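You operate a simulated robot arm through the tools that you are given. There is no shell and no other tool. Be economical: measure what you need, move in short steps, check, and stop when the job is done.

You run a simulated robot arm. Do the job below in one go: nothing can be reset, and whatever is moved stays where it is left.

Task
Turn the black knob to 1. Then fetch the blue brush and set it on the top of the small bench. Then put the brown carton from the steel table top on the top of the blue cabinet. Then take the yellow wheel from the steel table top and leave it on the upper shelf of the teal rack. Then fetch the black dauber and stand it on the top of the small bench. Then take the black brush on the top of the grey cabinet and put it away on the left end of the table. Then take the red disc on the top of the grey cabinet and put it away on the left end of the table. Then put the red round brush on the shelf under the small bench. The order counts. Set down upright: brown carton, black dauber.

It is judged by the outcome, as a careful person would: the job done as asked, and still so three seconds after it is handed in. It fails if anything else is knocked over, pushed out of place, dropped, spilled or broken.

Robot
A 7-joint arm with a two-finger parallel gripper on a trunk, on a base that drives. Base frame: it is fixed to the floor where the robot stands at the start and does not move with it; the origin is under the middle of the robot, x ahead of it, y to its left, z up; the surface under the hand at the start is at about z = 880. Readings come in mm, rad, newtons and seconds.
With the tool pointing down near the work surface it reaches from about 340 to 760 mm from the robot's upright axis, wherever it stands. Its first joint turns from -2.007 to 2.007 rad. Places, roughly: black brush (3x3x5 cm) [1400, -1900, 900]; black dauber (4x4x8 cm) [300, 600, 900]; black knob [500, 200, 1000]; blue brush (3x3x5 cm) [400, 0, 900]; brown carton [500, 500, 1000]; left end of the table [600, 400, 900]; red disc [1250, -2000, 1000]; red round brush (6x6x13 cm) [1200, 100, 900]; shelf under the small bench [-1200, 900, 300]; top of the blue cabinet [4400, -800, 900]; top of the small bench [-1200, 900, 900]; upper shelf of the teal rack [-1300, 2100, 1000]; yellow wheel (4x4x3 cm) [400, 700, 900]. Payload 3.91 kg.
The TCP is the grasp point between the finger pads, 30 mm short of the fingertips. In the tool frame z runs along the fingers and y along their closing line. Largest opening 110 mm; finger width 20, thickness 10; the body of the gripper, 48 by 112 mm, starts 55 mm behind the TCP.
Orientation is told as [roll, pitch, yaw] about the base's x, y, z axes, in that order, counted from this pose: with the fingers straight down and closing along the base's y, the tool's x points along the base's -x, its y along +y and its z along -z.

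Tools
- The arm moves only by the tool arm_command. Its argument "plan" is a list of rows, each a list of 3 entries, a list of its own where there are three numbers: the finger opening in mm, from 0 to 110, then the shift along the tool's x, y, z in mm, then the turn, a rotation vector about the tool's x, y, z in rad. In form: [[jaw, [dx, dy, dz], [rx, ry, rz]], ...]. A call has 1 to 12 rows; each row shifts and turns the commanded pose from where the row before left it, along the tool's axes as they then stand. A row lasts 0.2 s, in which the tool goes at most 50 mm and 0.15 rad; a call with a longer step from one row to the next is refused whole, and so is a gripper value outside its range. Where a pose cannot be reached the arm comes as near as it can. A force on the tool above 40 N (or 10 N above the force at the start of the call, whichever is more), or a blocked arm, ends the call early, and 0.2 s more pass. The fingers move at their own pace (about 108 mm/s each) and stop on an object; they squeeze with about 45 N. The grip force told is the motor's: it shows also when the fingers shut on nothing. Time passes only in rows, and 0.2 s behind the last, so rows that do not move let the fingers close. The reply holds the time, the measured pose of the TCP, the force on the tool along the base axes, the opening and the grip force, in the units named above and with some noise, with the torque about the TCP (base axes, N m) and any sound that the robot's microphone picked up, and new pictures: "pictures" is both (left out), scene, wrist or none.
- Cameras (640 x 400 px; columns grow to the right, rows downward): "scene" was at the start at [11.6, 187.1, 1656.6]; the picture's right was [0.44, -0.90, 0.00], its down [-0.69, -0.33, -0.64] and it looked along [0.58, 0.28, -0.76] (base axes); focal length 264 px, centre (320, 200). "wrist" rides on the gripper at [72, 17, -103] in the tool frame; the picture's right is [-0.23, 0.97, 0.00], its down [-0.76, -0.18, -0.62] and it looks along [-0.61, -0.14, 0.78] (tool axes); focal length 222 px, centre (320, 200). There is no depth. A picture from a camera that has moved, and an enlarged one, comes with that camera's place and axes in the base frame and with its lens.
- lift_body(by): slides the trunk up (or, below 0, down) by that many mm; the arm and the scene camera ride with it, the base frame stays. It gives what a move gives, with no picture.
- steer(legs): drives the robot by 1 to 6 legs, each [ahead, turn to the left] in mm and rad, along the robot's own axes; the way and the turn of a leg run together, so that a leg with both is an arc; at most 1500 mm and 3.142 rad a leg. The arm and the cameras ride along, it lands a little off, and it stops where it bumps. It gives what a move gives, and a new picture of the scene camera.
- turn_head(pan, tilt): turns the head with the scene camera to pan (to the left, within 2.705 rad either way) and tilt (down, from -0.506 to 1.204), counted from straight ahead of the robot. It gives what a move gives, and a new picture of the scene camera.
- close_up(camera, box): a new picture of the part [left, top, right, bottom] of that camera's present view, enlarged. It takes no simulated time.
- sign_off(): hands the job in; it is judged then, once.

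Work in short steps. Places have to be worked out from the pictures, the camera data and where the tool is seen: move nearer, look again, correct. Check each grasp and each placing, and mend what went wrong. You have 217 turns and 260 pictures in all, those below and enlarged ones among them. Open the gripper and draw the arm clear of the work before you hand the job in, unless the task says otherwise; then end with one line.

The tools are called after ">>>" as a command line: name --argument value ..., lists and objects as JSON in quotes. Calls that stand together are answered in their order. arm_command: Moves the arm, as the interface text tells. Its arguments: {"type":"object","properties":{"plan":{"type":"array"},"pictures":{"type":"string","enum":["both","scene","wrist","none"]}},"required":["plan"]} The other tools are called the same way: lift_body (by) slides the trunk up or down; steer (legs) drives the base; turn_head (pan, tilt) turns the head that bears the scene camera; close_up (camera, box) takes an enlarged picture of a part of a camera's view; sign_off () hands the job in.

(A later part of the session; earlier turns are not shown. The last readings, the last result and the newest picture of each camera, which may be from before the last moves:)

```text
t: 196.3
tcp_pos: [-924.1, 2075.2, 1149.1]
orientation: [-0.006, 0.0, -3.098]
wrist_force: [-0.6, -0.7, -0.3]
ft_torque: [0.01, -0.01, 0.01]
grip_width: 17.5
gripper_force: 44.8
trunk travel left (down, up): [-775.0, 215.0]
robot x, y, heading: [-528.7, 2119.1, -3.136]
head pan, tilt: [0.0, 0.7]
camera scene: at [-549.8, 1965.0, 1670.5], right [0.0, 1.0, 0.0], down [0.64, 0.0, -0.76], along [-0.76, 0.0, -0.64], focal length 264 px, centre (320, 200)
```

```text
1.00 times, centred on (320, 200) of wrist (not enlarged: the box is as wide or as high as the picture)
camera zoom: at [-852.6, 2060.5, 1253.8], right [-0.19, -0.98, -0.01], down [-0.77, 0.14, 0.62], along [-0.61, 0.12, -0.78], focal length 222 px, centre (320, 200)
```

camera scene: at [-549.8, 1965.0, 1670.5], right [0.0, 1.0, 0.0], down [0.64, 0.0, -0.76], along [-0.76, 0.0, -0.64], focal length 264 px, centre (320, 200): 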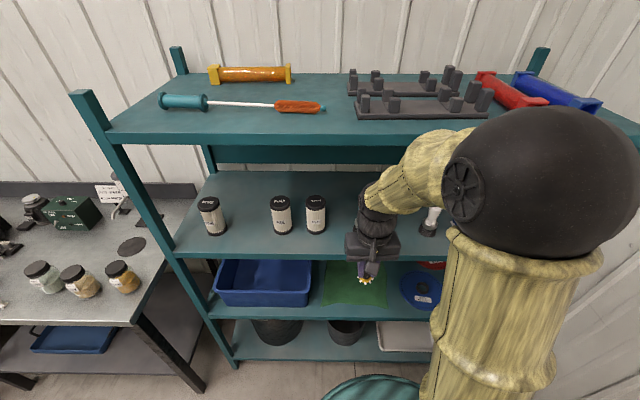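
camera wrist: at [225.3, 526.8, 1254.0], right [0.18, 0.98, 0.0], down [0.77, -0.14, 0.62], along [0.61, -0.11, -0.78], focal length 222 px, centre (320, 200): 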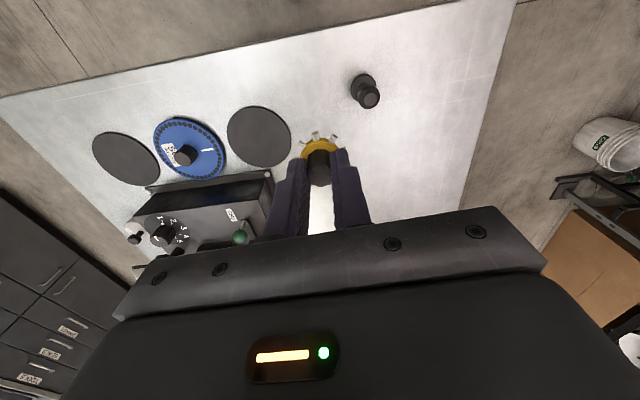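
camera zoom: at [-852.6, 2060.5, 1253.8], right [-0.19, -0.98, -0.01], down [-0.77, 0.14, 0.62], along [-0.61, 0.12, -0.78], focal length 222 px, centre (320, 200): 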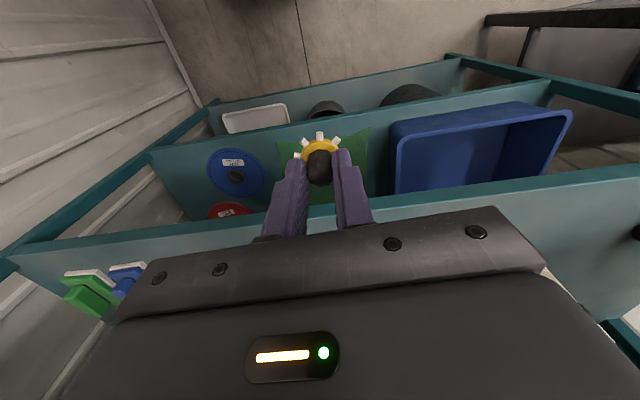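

The upper shelf's front edge is at x≈−1085, z≈1000, with the next shelf's underside near z 1350. There is a free gap between the teal brush (y≈2105) and the white brush (y≈2319). I tilt the tool 0.35 rad so that the wrist stays outside the rack, and line up at y≈2212.

>>> arm_command --plan '[[5, [0, 0, 0], [0, 0, 0.0435]], [5, [0, 0, 0], [0, -0.117, 0]], [5, [0, 0, 0], [0, -0.117, 0]], [5, [0, 0, 0], [0, -0.117, 0]], [5, [-2, -34, 21], [0, 0, 0]], [5, [-2, -34, 21], [0, 0, 0]], [5, [-2, -34, 21], [0, 0, 0]], [5, [-2, -34, 21], [0, 0, 0]]]'

```text
t: 198.2
tcp_pos: [-961.2, 2212.7, 1073.0]
orientation: [-0.004, -0.349, -3.141]
wrist_force: [-0.4, 0.6, -0.6]
ft_torque: [0.02, 0.01, 0.02]
grip_width: 17.6
gripper_force: 45.1
trunk travel left (down, up): [-775.0, 215.0]
robot x, y, heading: [-528.4, 2118.6, -3.136]
head pan, tilt: [0.0, 0.7]
camera scene: at [-550.4, 1966.6, 1670.7], right [0.0, 1.0, 0.0], down [0.64, 0.0, -0.76], along [-0.76, 0.0, -0.64], focal length 264 px, centre (320, 200)
camera wrist: at [-859.4, 2195.2, 1146.5], right [-0.21, -0.97, 0.07], down [-0.5, 0.17, 0.85], along [-0.84, 0.14, -0.53], focal length 222 px, centre (320, 200)
```

scene: 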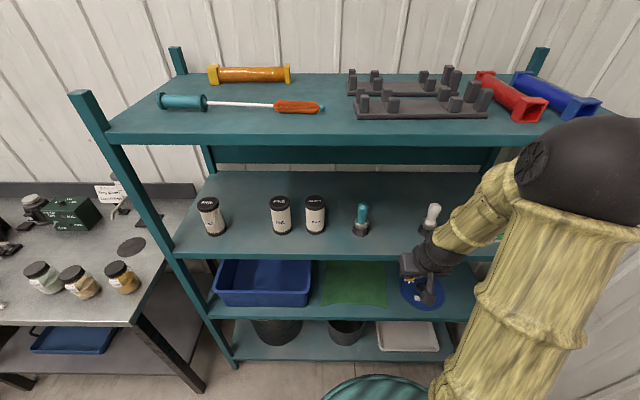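
wrist: 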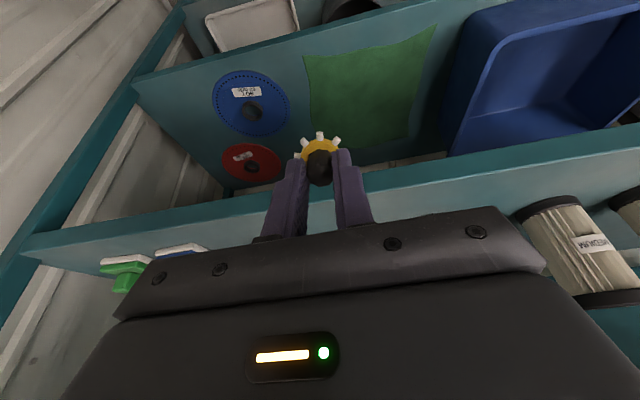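

>>> close_up --camera "scene" --box '[300, 170, 500, 295]'

>>> close_up --camera "wrist" --box '[320, 100, 520, 225]'

```text
3.20 times, centred on (400, 232) of scene
camera zoom: at [-550.4, 1966.6, 1670.7], right [0.0, 1.0, 0.0], down [0.64, 0.0, -0.76], along [-0.76, 0.0, -0.64], focal length 846 px, centre (64, 96)
```

zoom: 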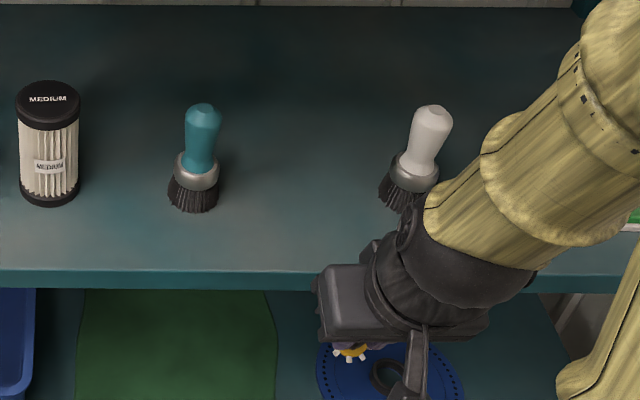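

```text
3.20 times, centred on (420, 162) of wrist
camera zoom: at [-859.4, 2195.2, 1146.5], right [-0.21, -0.97, 0.07], down [-0.5, 0.17, 0.85], along [-0.84, 0.14, -0.53], focal length 711 px, centre (0, 320)
```

zoom: 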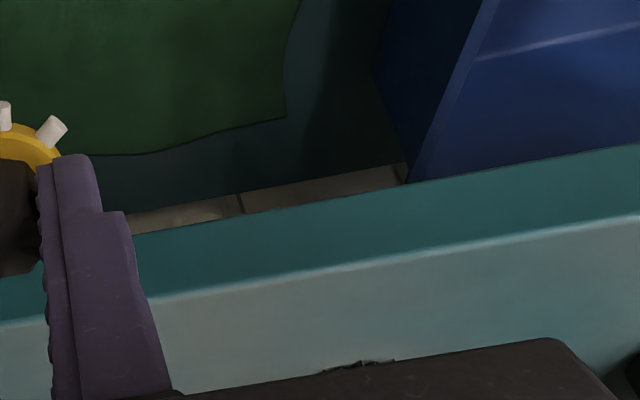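

The shelf top computes to z≈1017 and its front to x≈−1065. I raise slightly and bring the wheel in over the shelf to x≈−1115.

>>> arm_command --plan '[[5, [-7.5, 0, -20.7], [0, 0, 0]], [5, [-36.2, 0, 13.2], [0, 0, 0]], [5, [-36.2, 0, 13.2], [0, 0, 0]], [5, [-36.2, 0, 13.2], [0, 0, 0]], [5, [-36.2, 0, 13.2], [0, 0, 0]]]'

>>> close_up --camera "scene" --box '[320, 110, 520, 260]'

```text
t: 199.3
tcp_pos: [-1115.2, 2210.2, 1094.9]
orientation: [-0.005, -0.35, -3.14]
wrist_force: [0.3, -0.3, -0.2]
ft_torque: [0.0, -0.04, 0.0]
grip_width: 17.5
gripper_force: 44.9
trunk travel left (down, up): [-775.0, 215.0]
robot x, y, heading: [-531.2, 2117.9, -3.14]
head pan, tilt: [0.0, 0.7]
camera scene: at [-551.0, 1965.1, 1670.5], right [0.0, 1.0, 0.0], down [0.64, 0.0, -0.76], along [-0.76, 0.0, -0.64], focal length 264 px, centre (320, 200)
camera wrist: at [-1013.5, 2192.7, 1169.5], right [-0.21, -0.97, 0.07], down [-0.5, 0.17, 0.85], along [-0.84, 0.15, -0.53], focal length 222 px, centre (320, 200)
```

scene: 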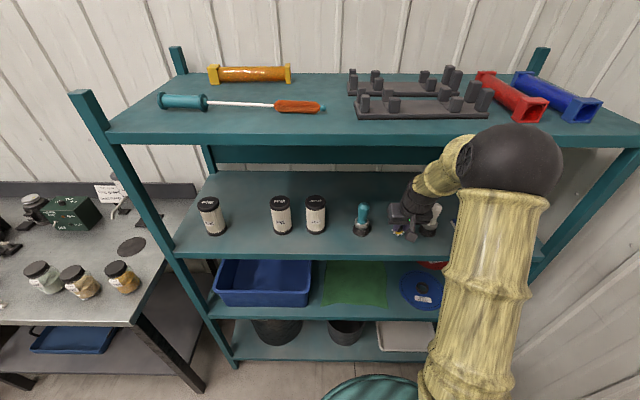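
wrist: 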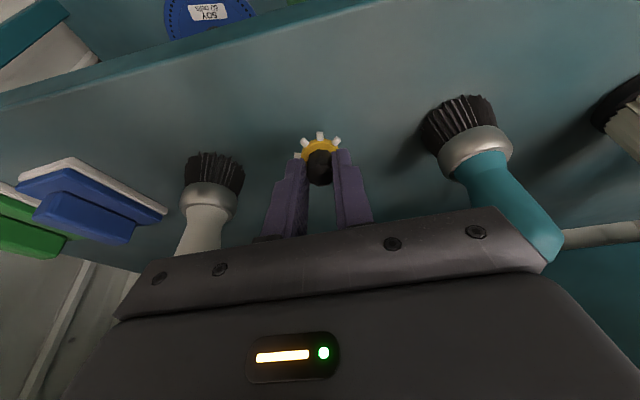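

```text
2.67 times, centred on (420, 185) of scene
camera zoom: at [-551.0, 1965.1, 1670.5], right [0.0, 1.0, 0.0], down [0.64, 0.0, -0.76], along [-0.76, 0.0, -0.64], focal length 705 px, centre (53, 240)
```

zoom: 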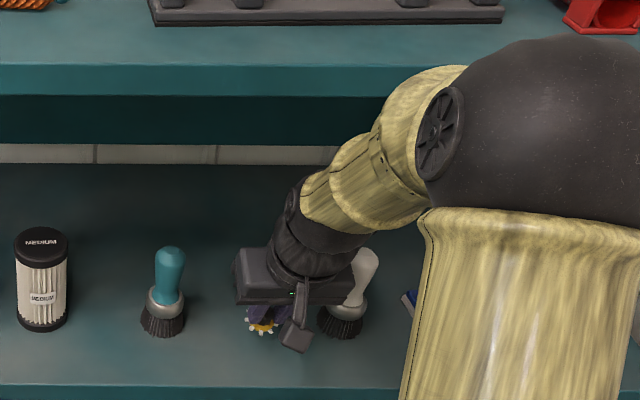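

The wheel is over the shelf between the two brushes. I come straight down in small steps.

>>> arm_command --plan '[[5, [1.37, 0, 3.76], [0, 0, 0]], [5, [1.37, 0, 3.76], [0, 0, 0]], [5, [1.03, 0, 2.82], [0, 0, 0]], [5, [1.03, 0, 2.82], [0, 0, 0]], [5, [1.03, 0, 2.82], [0, 0, 0]], [5, [1.03, 0, 2.82], [0, 0, 0]], [5, [1.03, 0, 2.82], [0, 0, 0]]]' --pictures "wrist"

```text
t: 200.9
tcp_pos: [-1115.3, 2211.7, 1072.4]
orientation: [-0.004, -0.35, -3.141]
wrist_force: [0.5, -0.4, 0.5]
ft_torque: [-0.04, 0.0, 0.05]
grip_width: 17.3
gripper_force: 45.0
trunk travel left (down, up): [-775.0, 215.0]
robot x, y, heading: [-528.3, 2119.5, -3.143]
head pan, tilt: [0.0, 0.7]
camera wrist: at [-1012.3, 2193.9, 1145.8], right [-0.21, -0.97, 0.07], down [-0.5, 0.17, 0.85], along [-0.84, 0.14, -0.53], focal length 222 px, centre (320, 200)
```

wrist: 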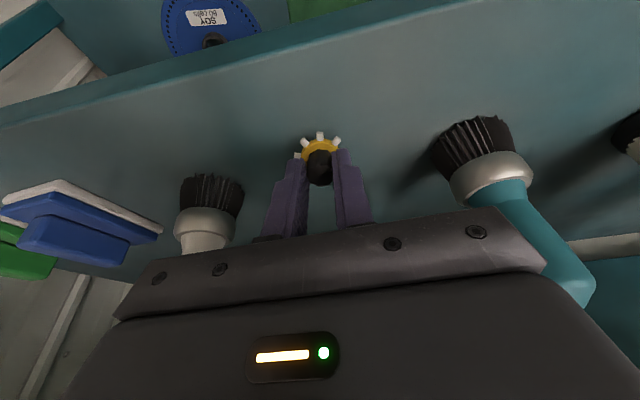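

>>> arm_command --plan '[[5, [1.03, 0, 2.82], [0, 0, 0]], [5, [1.03, 0, 2.82], [0, 0, 0]], [5, [0.7, 0, 1.9], [0, 0, 0]], [5, [0.7, 0, 1.9], [0, 0, 0]], [5, [0.7, 0, 1.9], [0, 0, 0]], [5, [0.7, 0, 1.9], [0, 0, 0]], [5, [0.7, 0, 1.9], [0, 0, 0]]]' --pictures "wrist"

```text
t: 202.2
tcp_pos: [-1116.9, 2209.8, 1067.2]
orientation: [-0.009, -0.367, -3.14]
wrist_force: [0.6, -0.5, 16.3]
ft_torque: [0.0, -0.04, 0.03]
grip_width: 17.1
gripper_force: 45.6
trunk travel left (down, up): [-775.0, 215.0]
robot x, y, heading: [-528.6, 2118.7, -3.134]
head pan, tilt: [0.0, 0.7]
stopped in row 6: the force on the tool passed its limit at 41 N (the readings are from after the stop); the commanded pose is now the measured one
camera wrist: at [-1014.0, 2194.1, 1138.7], right [-0.21, -0.97, 0.07], down [-0.49, 0.17, 0.86], along [-0.85, 0.15, -0.51], focal length 222 px, centre (320, 200)
```

wrist: 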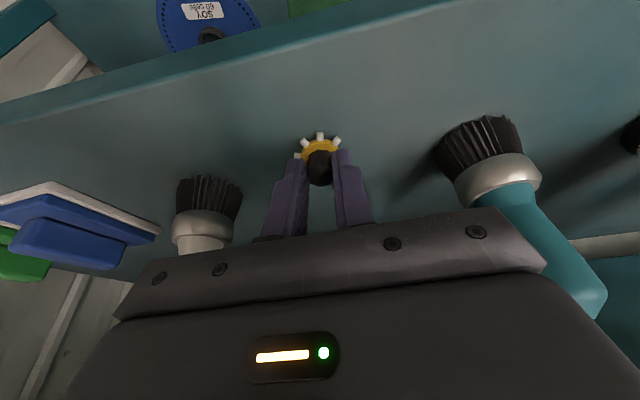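

The wheel touches the shelf. I ease off 1 mm, open, wait, then withdraw along the tool axis.

>>> arm_command --plan '[[5, [-0.4, 0, -1], [0, 0, 0]], [40, [0, 0, 0], [0, 0, 0]], [44, [0, 0, 0], [0, 0, 0]], [44, [0, 0, 0], [0, 0, 0]], [44, [0, 0, -8], [0, 0, 0]], [44, [0, 0, -12], [0, 0, 0]]]'

```text
t: 203.6
tcp_pos: [-1109.3, 2210.8, 1083.3]
orientation: [-0.008, -0.36, -3.14]
wrist_force: [0.1, -0.7, 0.1]
ft_torque: [-0.01, -0.03, -0.02]
grip_width: 44.0
gripper_force: 0.0
trunk travel left (down, up): [-775.0, 215.0]
robot x, y, heading: [-526.0, 2121.9, -3.14]
head pan, tilt: [0.0, 0.7]
camera scene: at [-549.4, 1965.0, 1670.5], right [0.0, 1.0, 0.0], down [0.64, 0.0, -0.77], along [-0.77, 0.0, -0.64], focal length 264 px, centre (320, 200)
camera wrist: at [-1007.1, 2194.3, 1156.5], right [-0.21, -0.97, 0.07], down [-0.49, 0.17, 0.85], along [-0.84, 0.15, -0.52], focal length 222 px, centre (320, 200)
```

scene: 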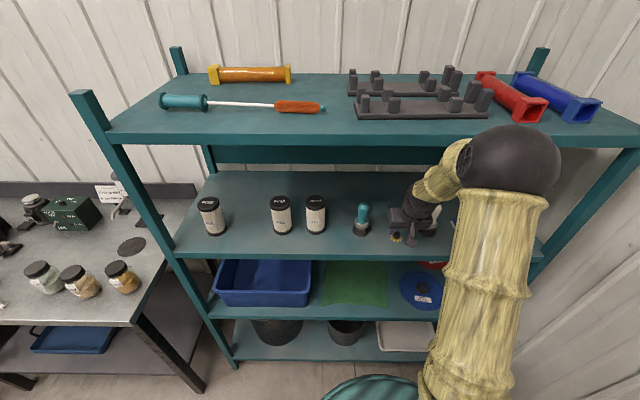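
wrist: 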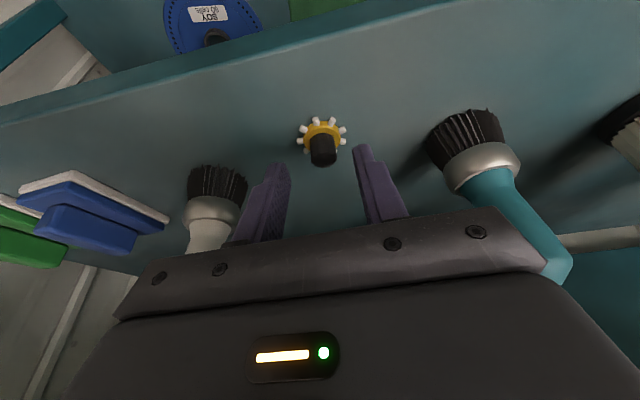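

The wheel stands on the upper shelf. I back the hand out, straighten it and drive back to the table for the dauber.

>>> arm_command --plan '[[44, [31, 0, -17], [0, 0, 0]], [44, [31, 0, -17], [0, 0, 0]], [44, [31, 0, -17], [0, 0, 0]], [44, [31, 0, -17], [0, 0, 0]], [60, [31, 0, -17], [0, 0, 0]], [60, [10, 30, -20], [0, 0.12, 0]], [60, [0, 35, -30], [0, 0.12, 0]], [60, [0, 35, -30], [0, 0.12, 0]]]' --pictures "scene"

```text
t: 205.4
tcp_pos: [-909.8, 2109.9, 1183.8]
orientation: [-0.009, 0.0, 3.139]
wrist_force: [0.0, -1.4, -0.2]
ft_torque: [0.01, -0.04, 0.02]
grip_width: 59.9
gripper_force: 0.1
trunk travel left (down, up): [-775.0, 215.0]
robot x, y, heading: [-526.4, 2117.1, -3.14]
head pan, tilt: [0.0, 0.7]
camera scene: at [-550.4, 1964.0, 1670.3], right [0.0, 1.0, 0.0], down [0.64, 0.0, -0.76], along [-0.76, 0.0, -0.64], focal length 264 px, centre (320, 200)
```

scene: 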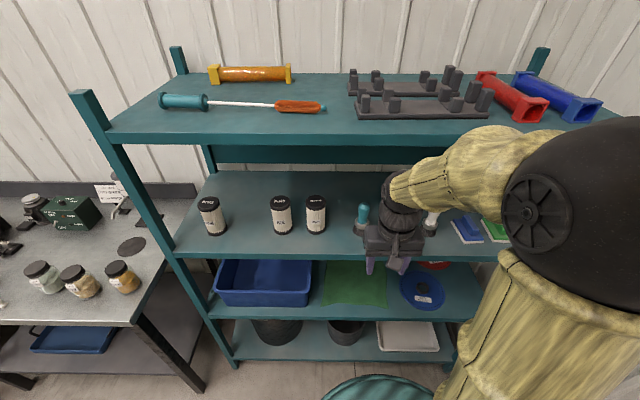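

>>> steer --legs '[[0, 1.825], [1200, 0], [505, 0], [0, 1.317]]'

>>> turn_head --pan 0.0 --tilt 0.85

>>> close_up --camera "scene" --box '[260, 200, 420, 300]'

```text
t: 226.6
tcp_pos: [280.7, 487.8, 1182.4]
orientation: [-0.008, -0.001, 0.004]
wrist_force: [0.1, -0.5, 0.2]
ft_torque: [0.02, -0.03, 0.05]
grip_width: 60.0
gripper_force: 0.1
trunk travel left (down, up): [-775.0, 215.0]
robot x, y, heading: [-101.5, 481.2, 0.011]
head pan, tilt: [0.0, 0.7]
camera scene: at [-75.4, 633.1, 1670.5], right [0.01, -1.0, 0.0], down [-0.64, -0.01, -0.76], along [0.76, 0.01, -0.64], focal length 264 px, centre (320, 200)
```

scene: 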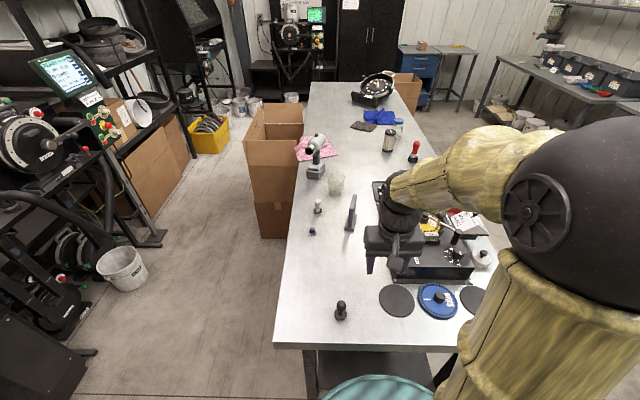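

```text
t: 227.3
tcp_pos: [281.0, 488.8, 1182.3]
orientation: [-0.007, 0.0, 0.005]
wrist_force: [-0.6, 1.1, 0.1]
ft_torque: [0.0, -0.03, -0.01]
grip_width: 59.9
gripper_force: 0.1
trunk travel left (down, up): [-775.0, 215.0]
robot x, y, heading: [-102.5, 483.8, 0.008]
head pan, tilt: [0.0, 0.85]
camera scene: at [-82.1, 633.0, 1658.3], right [0.01, -1.0, 0.0], down [-0.75, -0.01, -0.66], along [0.66, 0.01, -0.75], focal length 264 px, centre (320, 200)
```

scene: 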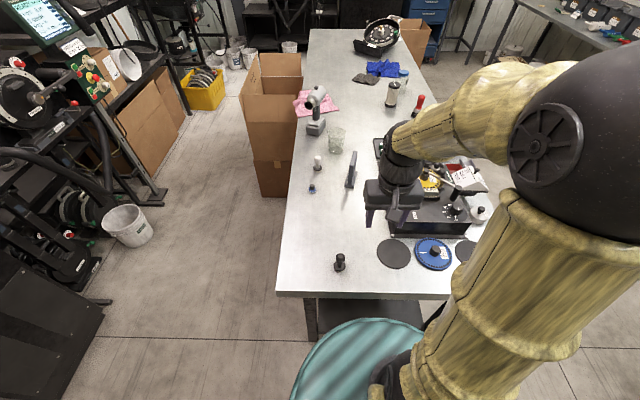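

```text
4.00 times, centred on (340, 250) of scene
camera zoom: at [-82.1, 633.0, 1658.3], right [0.01, -1.0, 0.0], down [-0.75, -0.01, -0.66], along [0.66, 0.01, -0.75], focal length 1058 px, centre (240, 0)
```

zoom: 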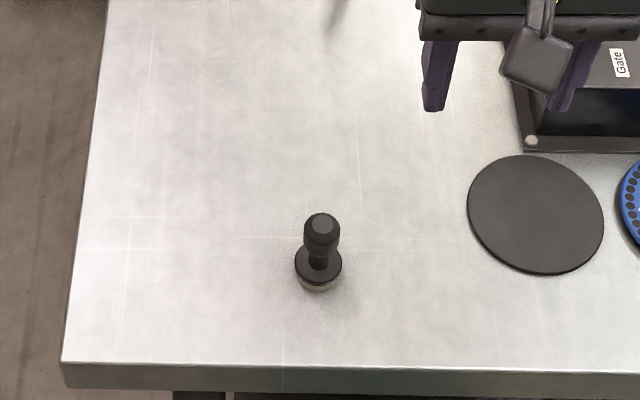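

The dauber is at about (312, 578), standing 80 mm tall. I go above it.

>>> arm_command --plan '[[60, [-7.75, 22.3, 30], [0, 0, 0]], [60, [-7.75, 22.3, 30], [0, 0, 0]], [60, [-7.75, 22.3, 30], [0, 0, 0]], [60, [-7.75, 22.3, 32], [0, 0, 0]]]' --pictures "wrist"

```text
t: 228.3
tcp_pos: [312.7, 578.5, 1059.4]
orientation: [-0.008, 0.001, 0.006]
wrist_force: [0.0, 1.3, -0.2]
ft_torque: [0.0, 0.05, 0.04]
grip_width: 59.9
gripper_force: 0.0
trunk travel left (down, up): [-775.0, 215.0]
robot x, y, heading: [-102.2, 480.1, 0.009]
head pan, tilt: [0.0, 0.85]
camera wrist: at [237.7, 596.1, 1163.9], right [0.22, 0.98, -0.01], down [0.76, -0.17, 0.62], along [0.61, -0.14, -0.78], focal length 222 px, centre (320, 200)
```

wrist: 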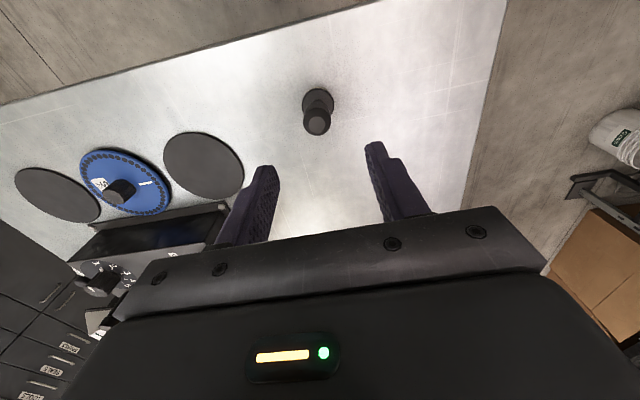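

>>> arm_command --plan '[[60, [3.5, -1, 40], [0, 0, 0]], [60, [0, 0, 40], [0, 0, 0]], [60, [0, 0, 36], [0, 0, 0]], [10, [0, 0, 0], [0, 0, 0]], [10, [0, 0, 0], [0, 0, 0]], [10, [0, 0, 0], [0, 0, 0]]]'

```text
t: 229.7
tcp_pos: [308.9, 576.2, 944.0]
orientation: [-0.006, -0.001, 0.005]
wrist_force: [-0.8, -1.0, -0.1]
ft_torque: [0.01, 0.0, 0.0]
grip_width: 26.4
gripper_force: 45.1
trunk travel left (down, up): [-775.0, 215.0]
robot x, y, heading: [-99.6, 480.9, 0.009]
head pan, tilt: [0.0, 0.85]
camera scene: at [-82.1, 633.0, 1658.2], right [0.01, -1.0, 0.0], down [-0.75, -0.01, -0.66], along [0.66, 0.01, -0.75], focal length 264 px, centre (320, 200)
camera wrist: at [233.3, 593.2, 1049.2], right [0.22, 0.97, -0.01], down [0.76, -0.17, 0.62], along [0.61, -0.14, -0.78], focal length 222 px, centre (320, 200)
```

scene: 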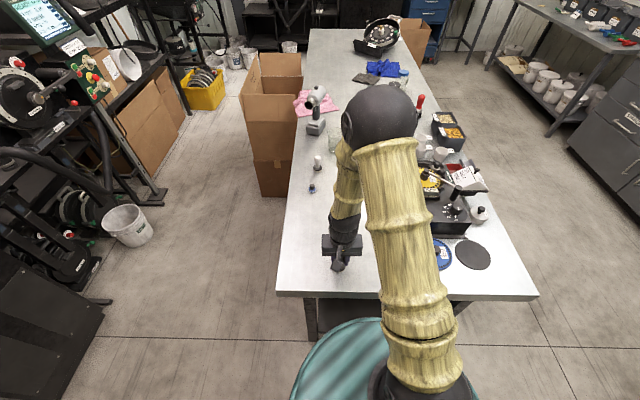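
wrist: 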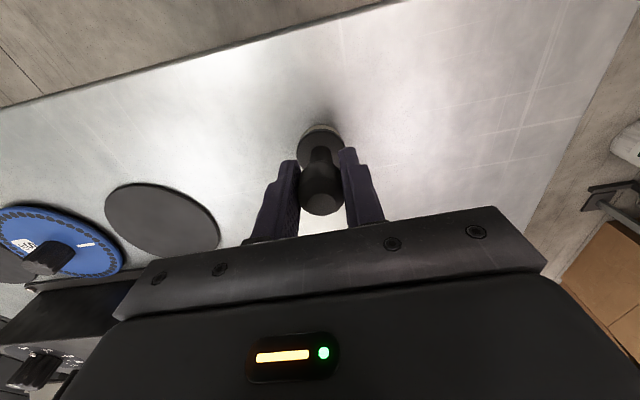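

The dauber is gripped (26 mm). I lift and drive to the bench.

>>> arm_command --plan '[[10, [0, 0, -30], [0, 0, 0]], [10, [0, 0, -45], [0, 0, 0]], [10, [0, 0, -45], [0, 0, 0]], [10, [0, 0, -45], [0, 0, 0]], [10, [0, 0, -45], [0, 0, 0]], [10, [0, 0, -20], [0, 0, 0]]]' --pictures "none"

>>> steer --legs '[[0, 2.302], [568, 0], [0, 0.83]]'

>>> close_up --camera "wrist" --box '[0, 0, 640, 400]'

```text
t: 231.1
tcp_pos: [307.7, 577.6, 1175.1]
orientation: [-0.007, 0.001, 0.006]
wrist_force: [0.2, 0.3, -1.5]
ft_torque: [0.01, 0.01, -0.03]
grip_width: 26.5
gripper_force: 44.8
trunk travel left (down, up): [-775.0, 215.0]
robot x, y, heading: [-102.9, 479.2, 0.009]
head pan, tilt: [0.0, 0.85]
```

```text
t: 237.8
tcp_pos: [-360.4, 810.9, 1174.5]
orientation: [-0.007, 0.001, 2.006]
wrist_force: [-0.3, -0.4, 0.0]
ft_torque: [-0.01, -0.01, 0.01]
grip_width: 26.6
gripper_force: 45.0
trunk travel left (down, up): [-775.0, 215.0]
robot x, y, heading: [-101.1, 486.4, 2.006]
head pan, tilt: [0.0, 0.85]
stopped in leg 1: the robot was blocked; the commanded pose is now the measured one
camera scene: at [-245.0, 432.5, 1658.2], right [0.91, 0.42, 0.0], down [0.32, -0.68, -0.66], along [-0.28, 0.6, -0.75], focal length 264 px, centre (320, 200)
```

scene: 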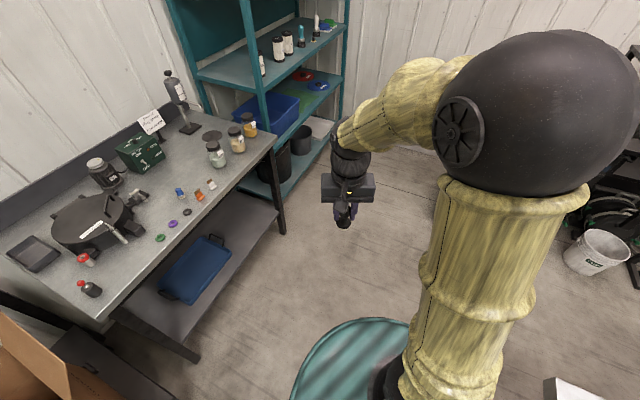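

```text
1.00 times, centred on (320, 200) of wrist (not enlarged: the box is as wide or as high as the picture)
camera zoom: at [-347.3, 738.3, 1278.3], right [-0.98, -0.2, -0.01], down [-0.16, 0.76, 0.62], along [-0.12, 0.61, -0.78], focal length 222 px, centre (320, 200)
```

zoom: 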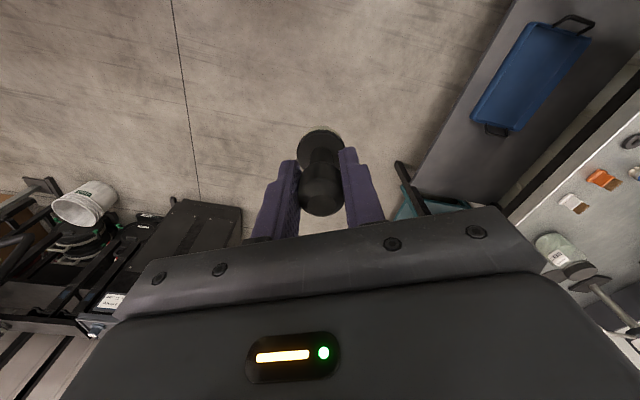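

It is blocked again at heading 2.0 with nothing near the hand. I look down around the robot to find the cause.

>>> turn_head --pan -1.6 --tilt 1.1

>>> turn_head --pan -2.6 --tilt 0.9

>>> turn_head --pan 1.2 --tilt 1.1

```text
t: 239.5
tcp_pos: [-360.9, 811.5, 1174.1]
orientation: [-0.007, 0.001, 2.005]
wrist_force: [0.3, 0.1, -0.6]
ft_torque: [-0.02, 0.01, -0.01]
grip_width: 26.5
gripper_force: 44.3
trunk travel left (down, up): [-775.0, 215.0]
robot x, y, heading: [-103.2, 480.1, 2.016]
head pan, tilt: [-1.6, 1.1]
camera scene: at [-154.0, 386.7, 1640.5], right [0.4, -0.92, 0.0], down [-0.82, -0.35, -0.45], along [0.42, 0.18, -0.89], focal length 264 px, centre (320, 200)
```

scene: 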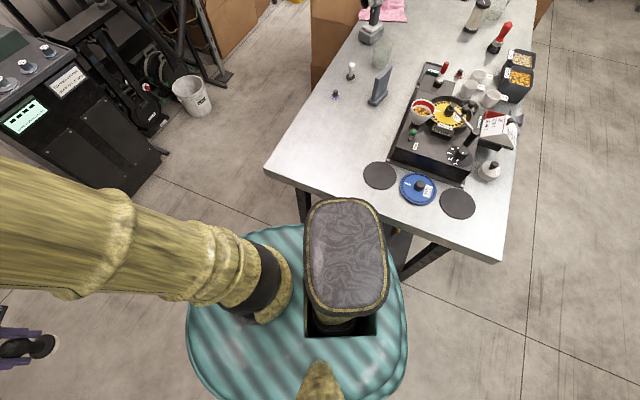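

```text
t: 240.8
tcp_pos: [-359.8, 811.4, 1174.5]
orientation: [-0.007, 0.0, 2.005]
wrist_force: [0.6, 0.7, -1.1]
ft_torque: [-0.01, 0.0, 0.02]
grip_width: 26.4
gripper_force: 44.6
trunk travel left (down, up): [-775.0, 215.0]
robot x, y, heading: [-101.6, 480.1, 2.008]
head pan, tilt: [-2.601, 0.901]
camera scene: at [-149.2, 319.5, 1654.4], right [-0.56, -0.83, 0.0], down [-0.65, 0.44, -0.62], along [0.52, -0.35, -0.78], focal length 264 px, centre (320, 200)
```

scene: 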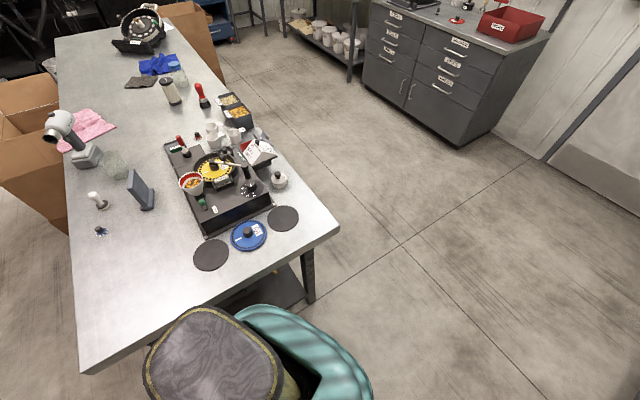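

```text
t: 243.9
tcp_pos: [-359.6, 811.0, 1175.8]
orientation: [-0.009, 0.001, 2.006]
wrist_force: [0.8, 0.5, -0.5]
ft_torque: [-0.02, 0.0, 0.03]
grip_width: 26.3
gripper_force: 45.0
trunk travel left (down, up): [-775.0, 215.0]
robot x, y, heading: [-100.7, 479.5, 2.008]
head pan, tilt: [1.201, 1.1]
camera scene: at [-274.9, 357.2, 1640.5], right [-0.07, 1.0, 0.0], down [0.89, 0.06, -0.45], along [-0.45, -0.03, -0.89], focal length 264 px, centre (320, 200)
```

scene: 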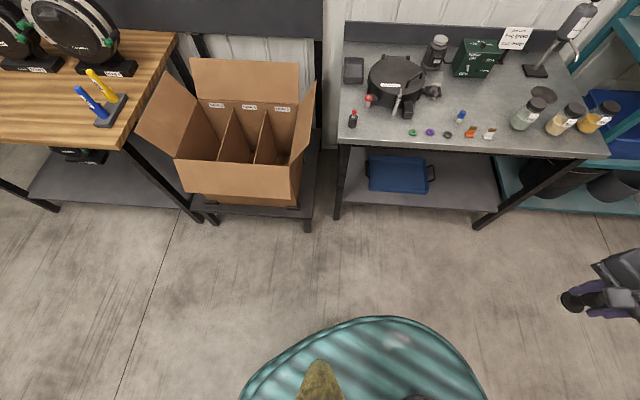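

The base is longer at the rear, and its rear was touching the table edge. I drive forward first, then turn in the open and go to the bench.

>>> steer --legs '[[300, 0], [0, 0.608], [295, 0], [0, 0.525]]'

>>> turn_head --pan 0.0 --tilt 0.8

>>> close_up --camera "scene" --box '[200, 160, 440, 300]'

```text
t: 252.4
tcp_pos: [-891.7, 804.4, 1174.2]
orientation: [-0.007, -0.001, 3.137]
wrist_force: [-0.5, -0.3, -1.1]
ft_torque: [0.03, -0.01, 0.0]
grip_width: 26.5
gripper_force: 45.4
trunk travel left (down, up): [-775.0, 215.0]
robot x, y, heading: [-481.4, 896.6, -3.139]
head pan, tilt: [1.201, 1.1]
camera scene: at [-443.1, 687.1, 1640.5], right [-0.93, 0.36, 0.0], down [0.32, 0.83, -0.45], along [-0.16, -0.42, -0.89], focal length 264 px, centre (320, 200)
```

scene: 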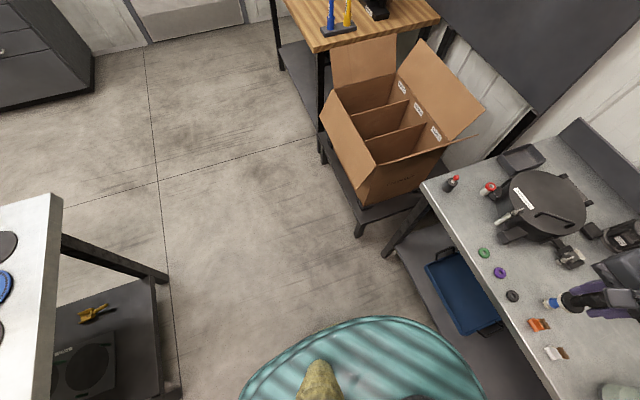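

```text
t: 253.8
tcp_pos: [-891.2, 805.8, 1173.8]
orientation: [-0.006, 0.0, 3.136]
wrist_force: [0.3, -0.1, 0.3]
ft_torque: [-0.02, 0.0, 0.01]
grip_width: 26.6
gripper_force: 45.1
trunk travel left (down, up): [-775.0, 215.0]
robot x, y, heading: [-483.5, 900.6, -3.145]
head pan, tilt: [0.0, 0.799]
camera scene: at [-501.0, 746.0, 1662.2], right [0.0, 1.0, 0.0], down [0.72, 0.0, -0.7], along [-0.7, 0.0, -0.72], focal length 264 px, centre (320, 200)
```

scene: 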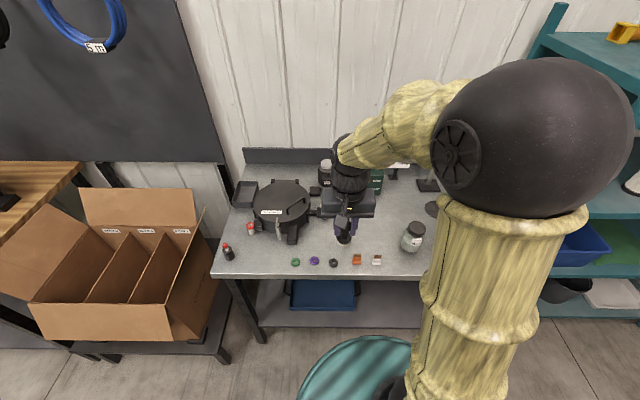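

```text
2.67 times, centred on (320, 230) of scene
camera zoom: at [-501.0, 746.0, 1662.2], right [0.0, 1.0, 0.0], down [0.72, 0.0, -0.7], along [-0.7, 0.0, -0.72], focal length 705 px, centre (320, 120)
```

zoom: 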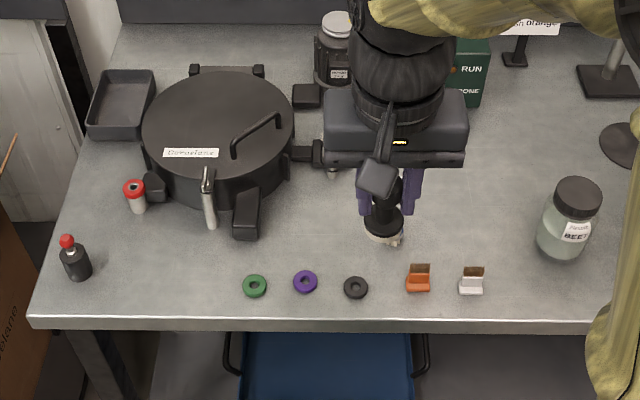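

I move the dauber over (−1050, 945), clear of the blue brush and the jar, and lower it to just above the surface.

>>> arm_command --plan '[[10, [-32, -28, 0], [0, 0, 0]], [10, [-32, -28, 0], [0, 0, 0]], [10, [-32, -28, 0], [0, 0, 0]], [10, [-32, -28, 0], [0, 0, 0]], [10, [-31, -28, 0], [0, 0, 0]], [10, [0, 0, 40], [0, 0, 0]], [10, [0, 0, 45], [0, 0, 0]], [10, [0, 0, 45], [0, 0, 0]], [10, [0, 0, 45], [0, 0, 0]], [10, [0, 0, 35], [0, 0, 0]], [10, [0, 0, 15], [0, 0, 0]]]'

```text
t: 256.2
tcp_pos: [-1050.7, 947.5, 949.3]
orientation: [-0.007, 0.0, 3.137]
wrist_force: [0.0, -0.1, -0.8]
ft_torque: [-0.03, 0.05, 0.0]
grip_width: 26.2
gripper_force: 44.9
trunk travel left (down, up): [-775.0, 215.0]
robot x, y, heading: [-481.8, 895.1, -3.135]
head pan, tilt: [0.0, 0.799]
camera scene: at [-501.4, 746.2, 1662.3], right [0.0, 1.0, 0.0], down [0.72, 0.0, -0.7], along [-0.7, 0.0, -0.72], focal length 264 px, centre (320, 200)
camera wrist: at [-979.8, 929.3, 1054.1], right [-0.23, -0.97, -0.01], down [-0.76, 0.18, 0.62], along [-0.61, 0.15, -0.78], focal length 222 px, centre (320, 200)
```

scene: 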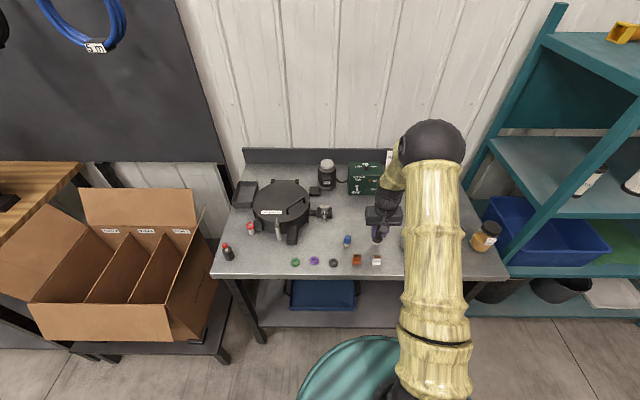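
wrist: 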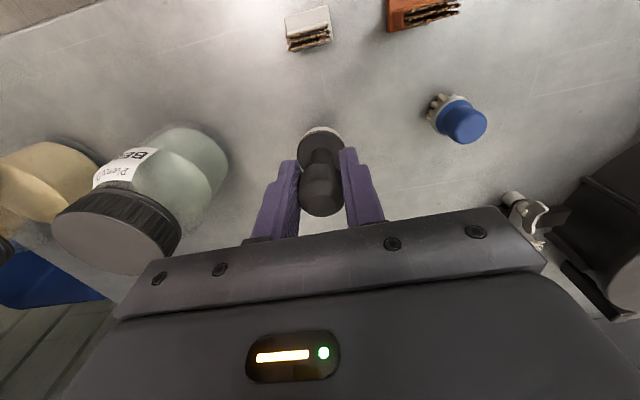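

>>> arm_command --plan '[[10, [0, 0, 5], [0, 0, 0]], [10, [0, 0, 5], [0, 0, 0]], [10, [0, 0, 4], [0, 0, 0]], [10, [0, 0, 3], [0, 0, 0]], [10, [0, 0, 2], [0, 0, 0]], [10, [0, 0, 2], [0, 0, 0]], [10, [0, 0, 2], [0, 0, 0]], [10, [0, 0, 2], [0, 0, 0]]]' --pictures "wrist"

```text
t: 258.0
tcp_pos: [-1050.3, 947.3, 924.8]
orientation: [-0.008, 0.0, 3.135]
wrist_force: [0.2, 0.3, -0.2]
ft_torque: [0.01, 0.03, 0.02]
grip_width: 26.4
gripper_force: 44.7
trunk travel left (down, up): [-775.0, 215.0]
robot x, y, heading: [-482.7, 902.0, -3.142]
head pan, tilt: [0.0, 0.799]
camera wrist: at [-979.3, 929.4, 1028.8], right [-0.23, -0.97, -0.01], down [-0.76, 0.18, 0.62], along [-0.61, 0.15, -0.78], focal length 222 px, centre (320, 200)
```

wrist: 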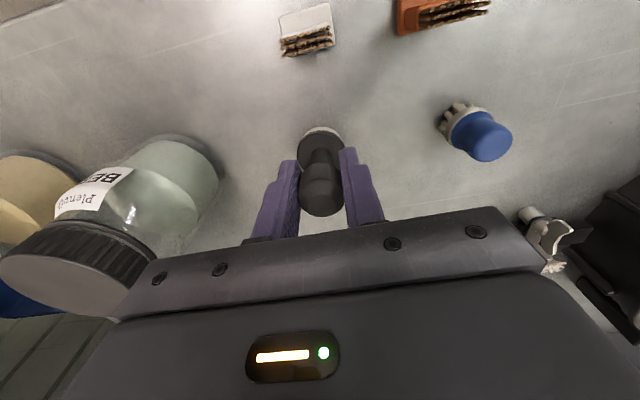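

>>> arm_command --plan '[[10, [0, 0, 2], [0, 0, 0]], [10, [0, 0, 2], [0, 0, 0]], [10, [0, 0, 2], [0, 0, 0]], [10, [0, 0, 1.5], [0, 0, 0]], [10, [0, 0, 1.5], [0, 0, 0]]]' --pictures "none"

```text
t: 258.9
tcp_pos: [-1050.5, 947.0, 922.8]
orientation: [-0.008, -0.008, 3.136]
wrist_force: [6.9, 0.1, 23.4]
ft_torque: [-0.17, -0.57, 0.03]
grip_width: 26.4
gripper_force: 45.3
trunk travel left (down, up): [-775.0, 215.0]
robot x, y, heading: [-484.3, 898.0, -3.14]
head pan, tilt: [0.0, 0.799]
stopped in row 4: the force on the tool passed its limit at 43 N (the readings are from after the stop); the commanded pose is now the measured one
```

Contact at z 922.8. I ease off half a millimetre, open, wait and lift away.

>>> arm_command --plan '[[10, [0, 0, -1], [0, 0, 0]], [60, [0, 0, 0], [0, 0, 0]], [60, [0, 0, 0], [0, 0, 0]], [60, [0, 0, 0], [0, 0, 0]], [60, [0, 0, -20], [0, 0, 0]], [60, [0, 0, -40], [0, 0, 0]], [60, [0, 0, -45], [0, 0, 0]], [60, [0, 0, -45], [0, 0, 0]], [60, [0, 0, -45], [0, 0, 0]], [60, [30, 0, -30], [0, 0, 0]], [60, [45, 0, 0], [0, 0, 0]]]'

```text
t: 261.4
tcp_pos: [-972.7, 943.6, 1148.7]
orientation: [-0.005, -0.008, 3.138]
wrist_force: [1.2, -1.0, 0.0]
ft_torque: [0.03, 0.02, 0.01]
grip_width: 60.0
gripper_force: 0.1
trunk travel left (down, up): [-775.0, 215.0]
robot x, y, heading: [-481.2, 898.1, -3.139]
head pan, tilt: [0.0, 0.799]
camera scene: at [-499.6, 746.1, 1662.3], right [0.0, 1.0, 0.0], down [0.72, 0.0, -0.7], along [-0.7, 0.0, -0.72], focal length 264 px, centre (320, 200)
camera wrist: at [-902.2, 926.8, 1251.5], right [-0.23, -0.97, -0.01], down [-0.76, 0.18, 0.63], along [-0.61, 0.15, -0.78], focal length 222 px, centre (320, 200)
```

scene: 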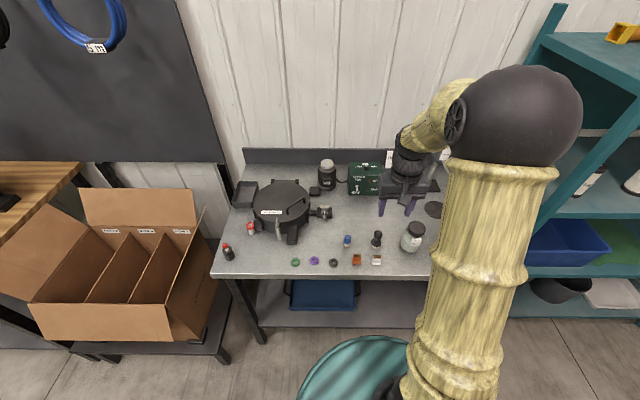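
wrist: 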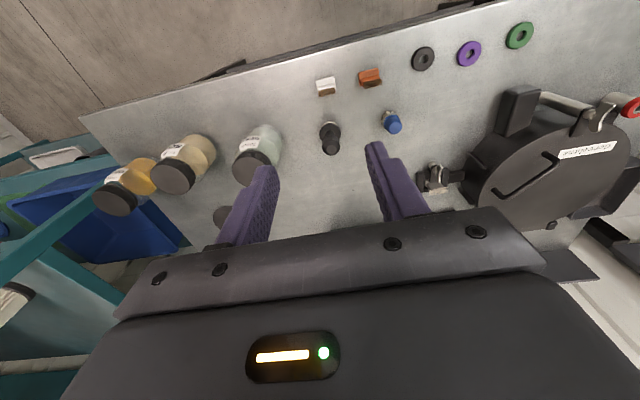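

The dauber and the blue brush stand on the bench. Next is the grey cabinet: I drive around to about (1350, −1380), facing −y.

>>> steer --legs '[[0, 1.699], [1400, 0], [413, 0], [0, 1.152], [1300, 0], [370, 0]]'

>>> steer --legs '[[0, -1.28]]'

```text
t: 291.7
tcp_pos: [1798.0, -1598.1, 1147.6]
orientation: [-0.007, -0.006, -0.313]
wrist_force: [-0.5, -0.2, -0.4]
ft_torque: [0.01, 0.0, -0.02]
grip_width: 59.7
gripper_force: 0.1
trunk travel left (down, up): [-775.0, 215.0]
robot x, y, heading: [1339.6, -1405.5, -0.309]
head pan, tilt: [0.0, 0.799]
camera scene: at [1410.4, -1265.6, 1662.2], right [-0.3, -0.95, 0.0], down [-0.68, 0.22, -0.7], along [0.66, -0.21, -0.72], focal length 264 px, centre (320, 200)
```

scene: 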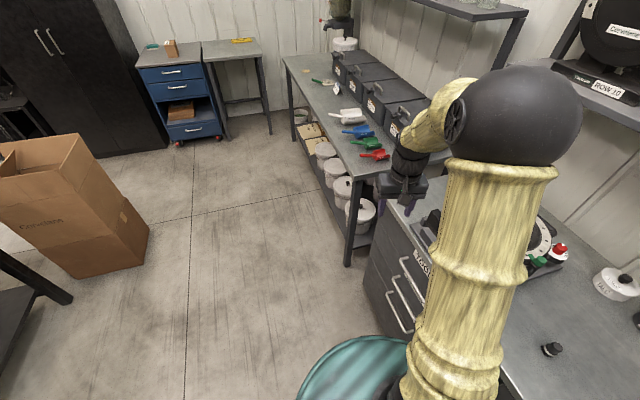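

```text
t: 296.7
tcp_pos: [1282.4, -1897.8, 1147.1]
orientation: [-0.006, -0.007, -1.601]
wrist_force: [-0.1, -0.3, -1.0]
ft_torque: [-0.01, 0.02, -0.04]
grip_width: 59.6
gripper_force: 0.1
trunk travel left (down, up): [-775.0, 215.0]
robot x, y, heading: [1338.6, -1405.4, -1.595]
head pan, tilt: [0.0, 0.799]
camera scene: at [1495.7, -1429.6, 1662.3], right [-1.0, 0.03, 0.0], down [0.02, 0.72, -0.7], along [-0.02, -0.7, -0.72], focal length 264 px, centre (320, 200)
```

scene: 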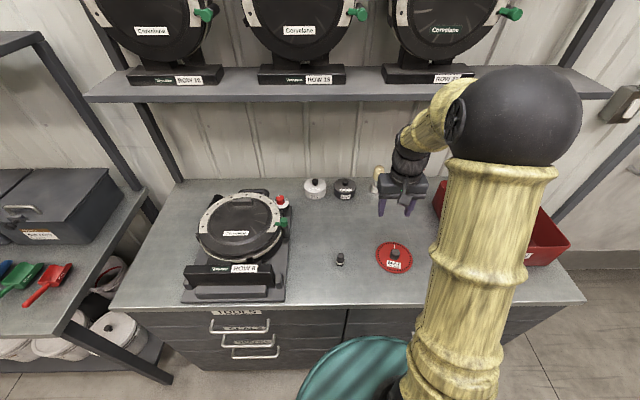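

The black brush and red disc are in view. I take a closer look at both.

>>> close_up --camera "scene" --box '[290, 200, 450, 300]'

>>> arm_command --plan '[[60, [0, 0, 0], [0, 0, 0]]]' --pictures "wrist"

```text
4.00 times, centred on (370, 250) of scene
camera zoom: at [1495.7, -1429.6, 1662.3], right [-1.0, 0.03, 0.0], down [0.02, 0.72, -0.7], along [-0.02, -0.7, -0.72], focal length 1058 px, centre (120, 0)
```

zoom: 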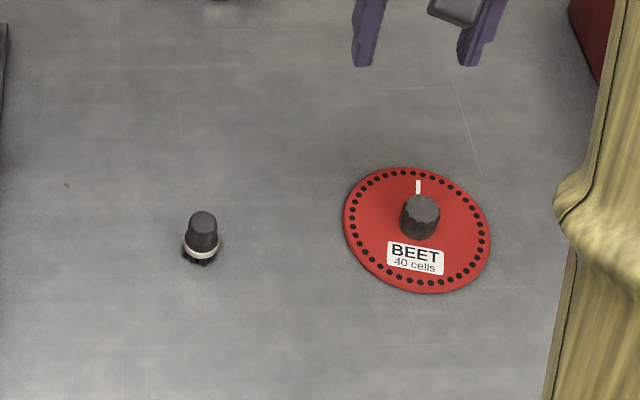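

```text
t: 297.1
tcp_pos: [1282.6, -1895.8, 1146.8]
orientation: [-0.009, -0.006, -1.602]
wrist_force: [-0.6, 0.1, -0.4]
ft_torque: [-0.03, -0.02, 0.0]
grip_width: 60.0
gripper_force: 0.0
trunk travel left (down, up): [-775.0, 215.0]
robot x, y, heading: [1339.8, -1405.4, -1.6]
head pan, tilt: [0.0, 0.799]
camera wrist: at [1301.2, -1823.9, 1250.9], right [0.97, -0.26, -0.01], down [-0.2, -0.75, 0.63], along [-0.17, -0.61, -0.78], focal length 222 px, centre (320, 200)
```

wrist: 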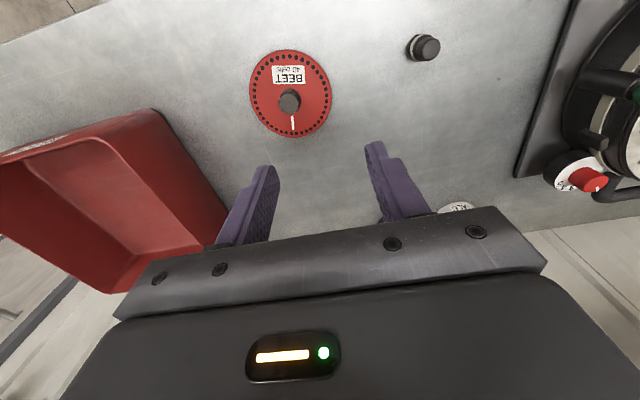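

The brush is at about (1420, −1883). I go above it and refine.

>>> arm_command --plan '[[60, [3.4, 27.3, 27], [0, 0, 0]], [60, [3.4, 27.3, 27], [0, 0, 0]], [60, [3.4, 27.3, 27], [0, 0, 0]], [60, [3.4, 27.3, 27], [0, 0, 0]], [60, [3.4, 27.3, 27], [0, 0, 0]]]'

>>> close_up --camera "scene" --box '[290, 200, 450, 300]'

>>> close_up --camera "wrist" --box '[240, 60, 400, 160]'

```text
t: 298.3
tcp_pos: [1420.4, -1886.1, 1010.0]
orientation: [-0.009, -0.008, -1.602]
wrist_force: [0.3, -0.1, -0.7]
ft_torque: [0.01, 0.04, 0.02]
grip_width: 60.1
gripper_force: 0.0
trunk travel left (down, up): [-775.0, 215.0]
robot x, y, heading: [1344.5, -1403.1, -1.598]
head pan, tilt: [0.0, 0.799]
camera scene: at [1497.0, -1430.3, 1662.1], right [-1.0, 0.03, 0.0], down [0.02, 0.72, -0.7], along [-0.02, -0.7, -0.72], focal length 264 px, centre (320, 200)
camera wrist: at [1438.4, -1813.0, 1113.8], right [0.97, -0.26, -0.01], down [-0.2, -0.75, 0.63], along [-0.17, -0.61, -0.78], focal length 222 px, centre (320, 200)
```

scene: 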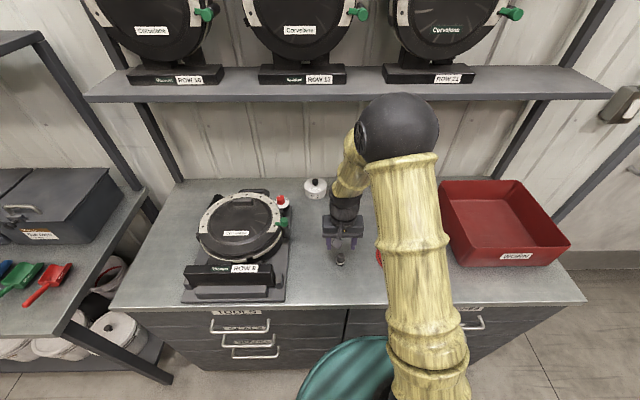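
wrist: 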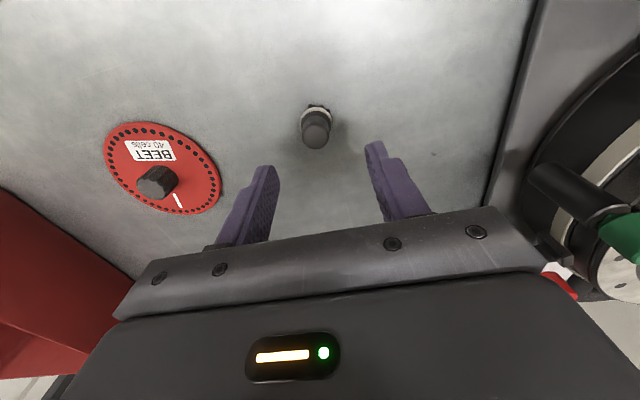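

```text
4.00 times, centred on (370, 250) of scene
camera zoom: at [1497.0, -1430.3, 1662.1], right [-1.0, 0.03, 0.0], down [0.02, 0.72, -0.7], along [-0.02, -0.7, -0.72], focal length 1058 px, centre (120, 0)
```

zoom: 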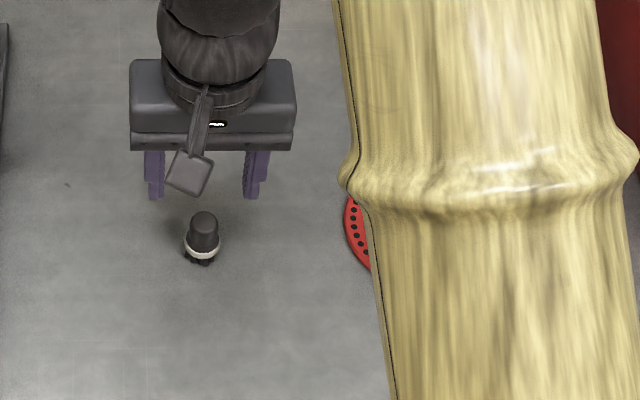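

```text
4.00 times, centred on (320, 110) of wrist
camera zoom: at [1438.4, -1813.0, 1113.8], right [0.97, -0.26, -0.01], down [-0.2, -0.75, 0.63], along [-0.17, -0.61, -0.78], focal length 888 px, centre (320, 560)
```

zoom: 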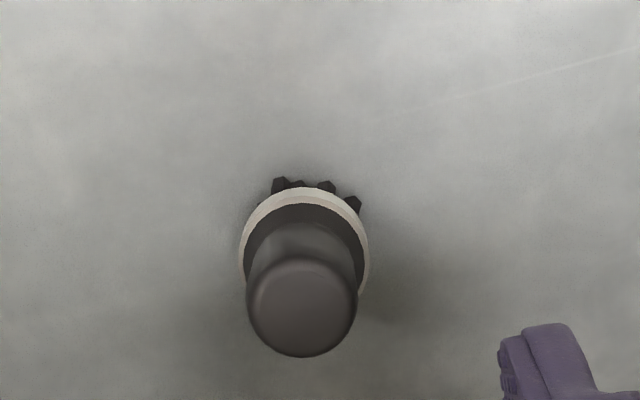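

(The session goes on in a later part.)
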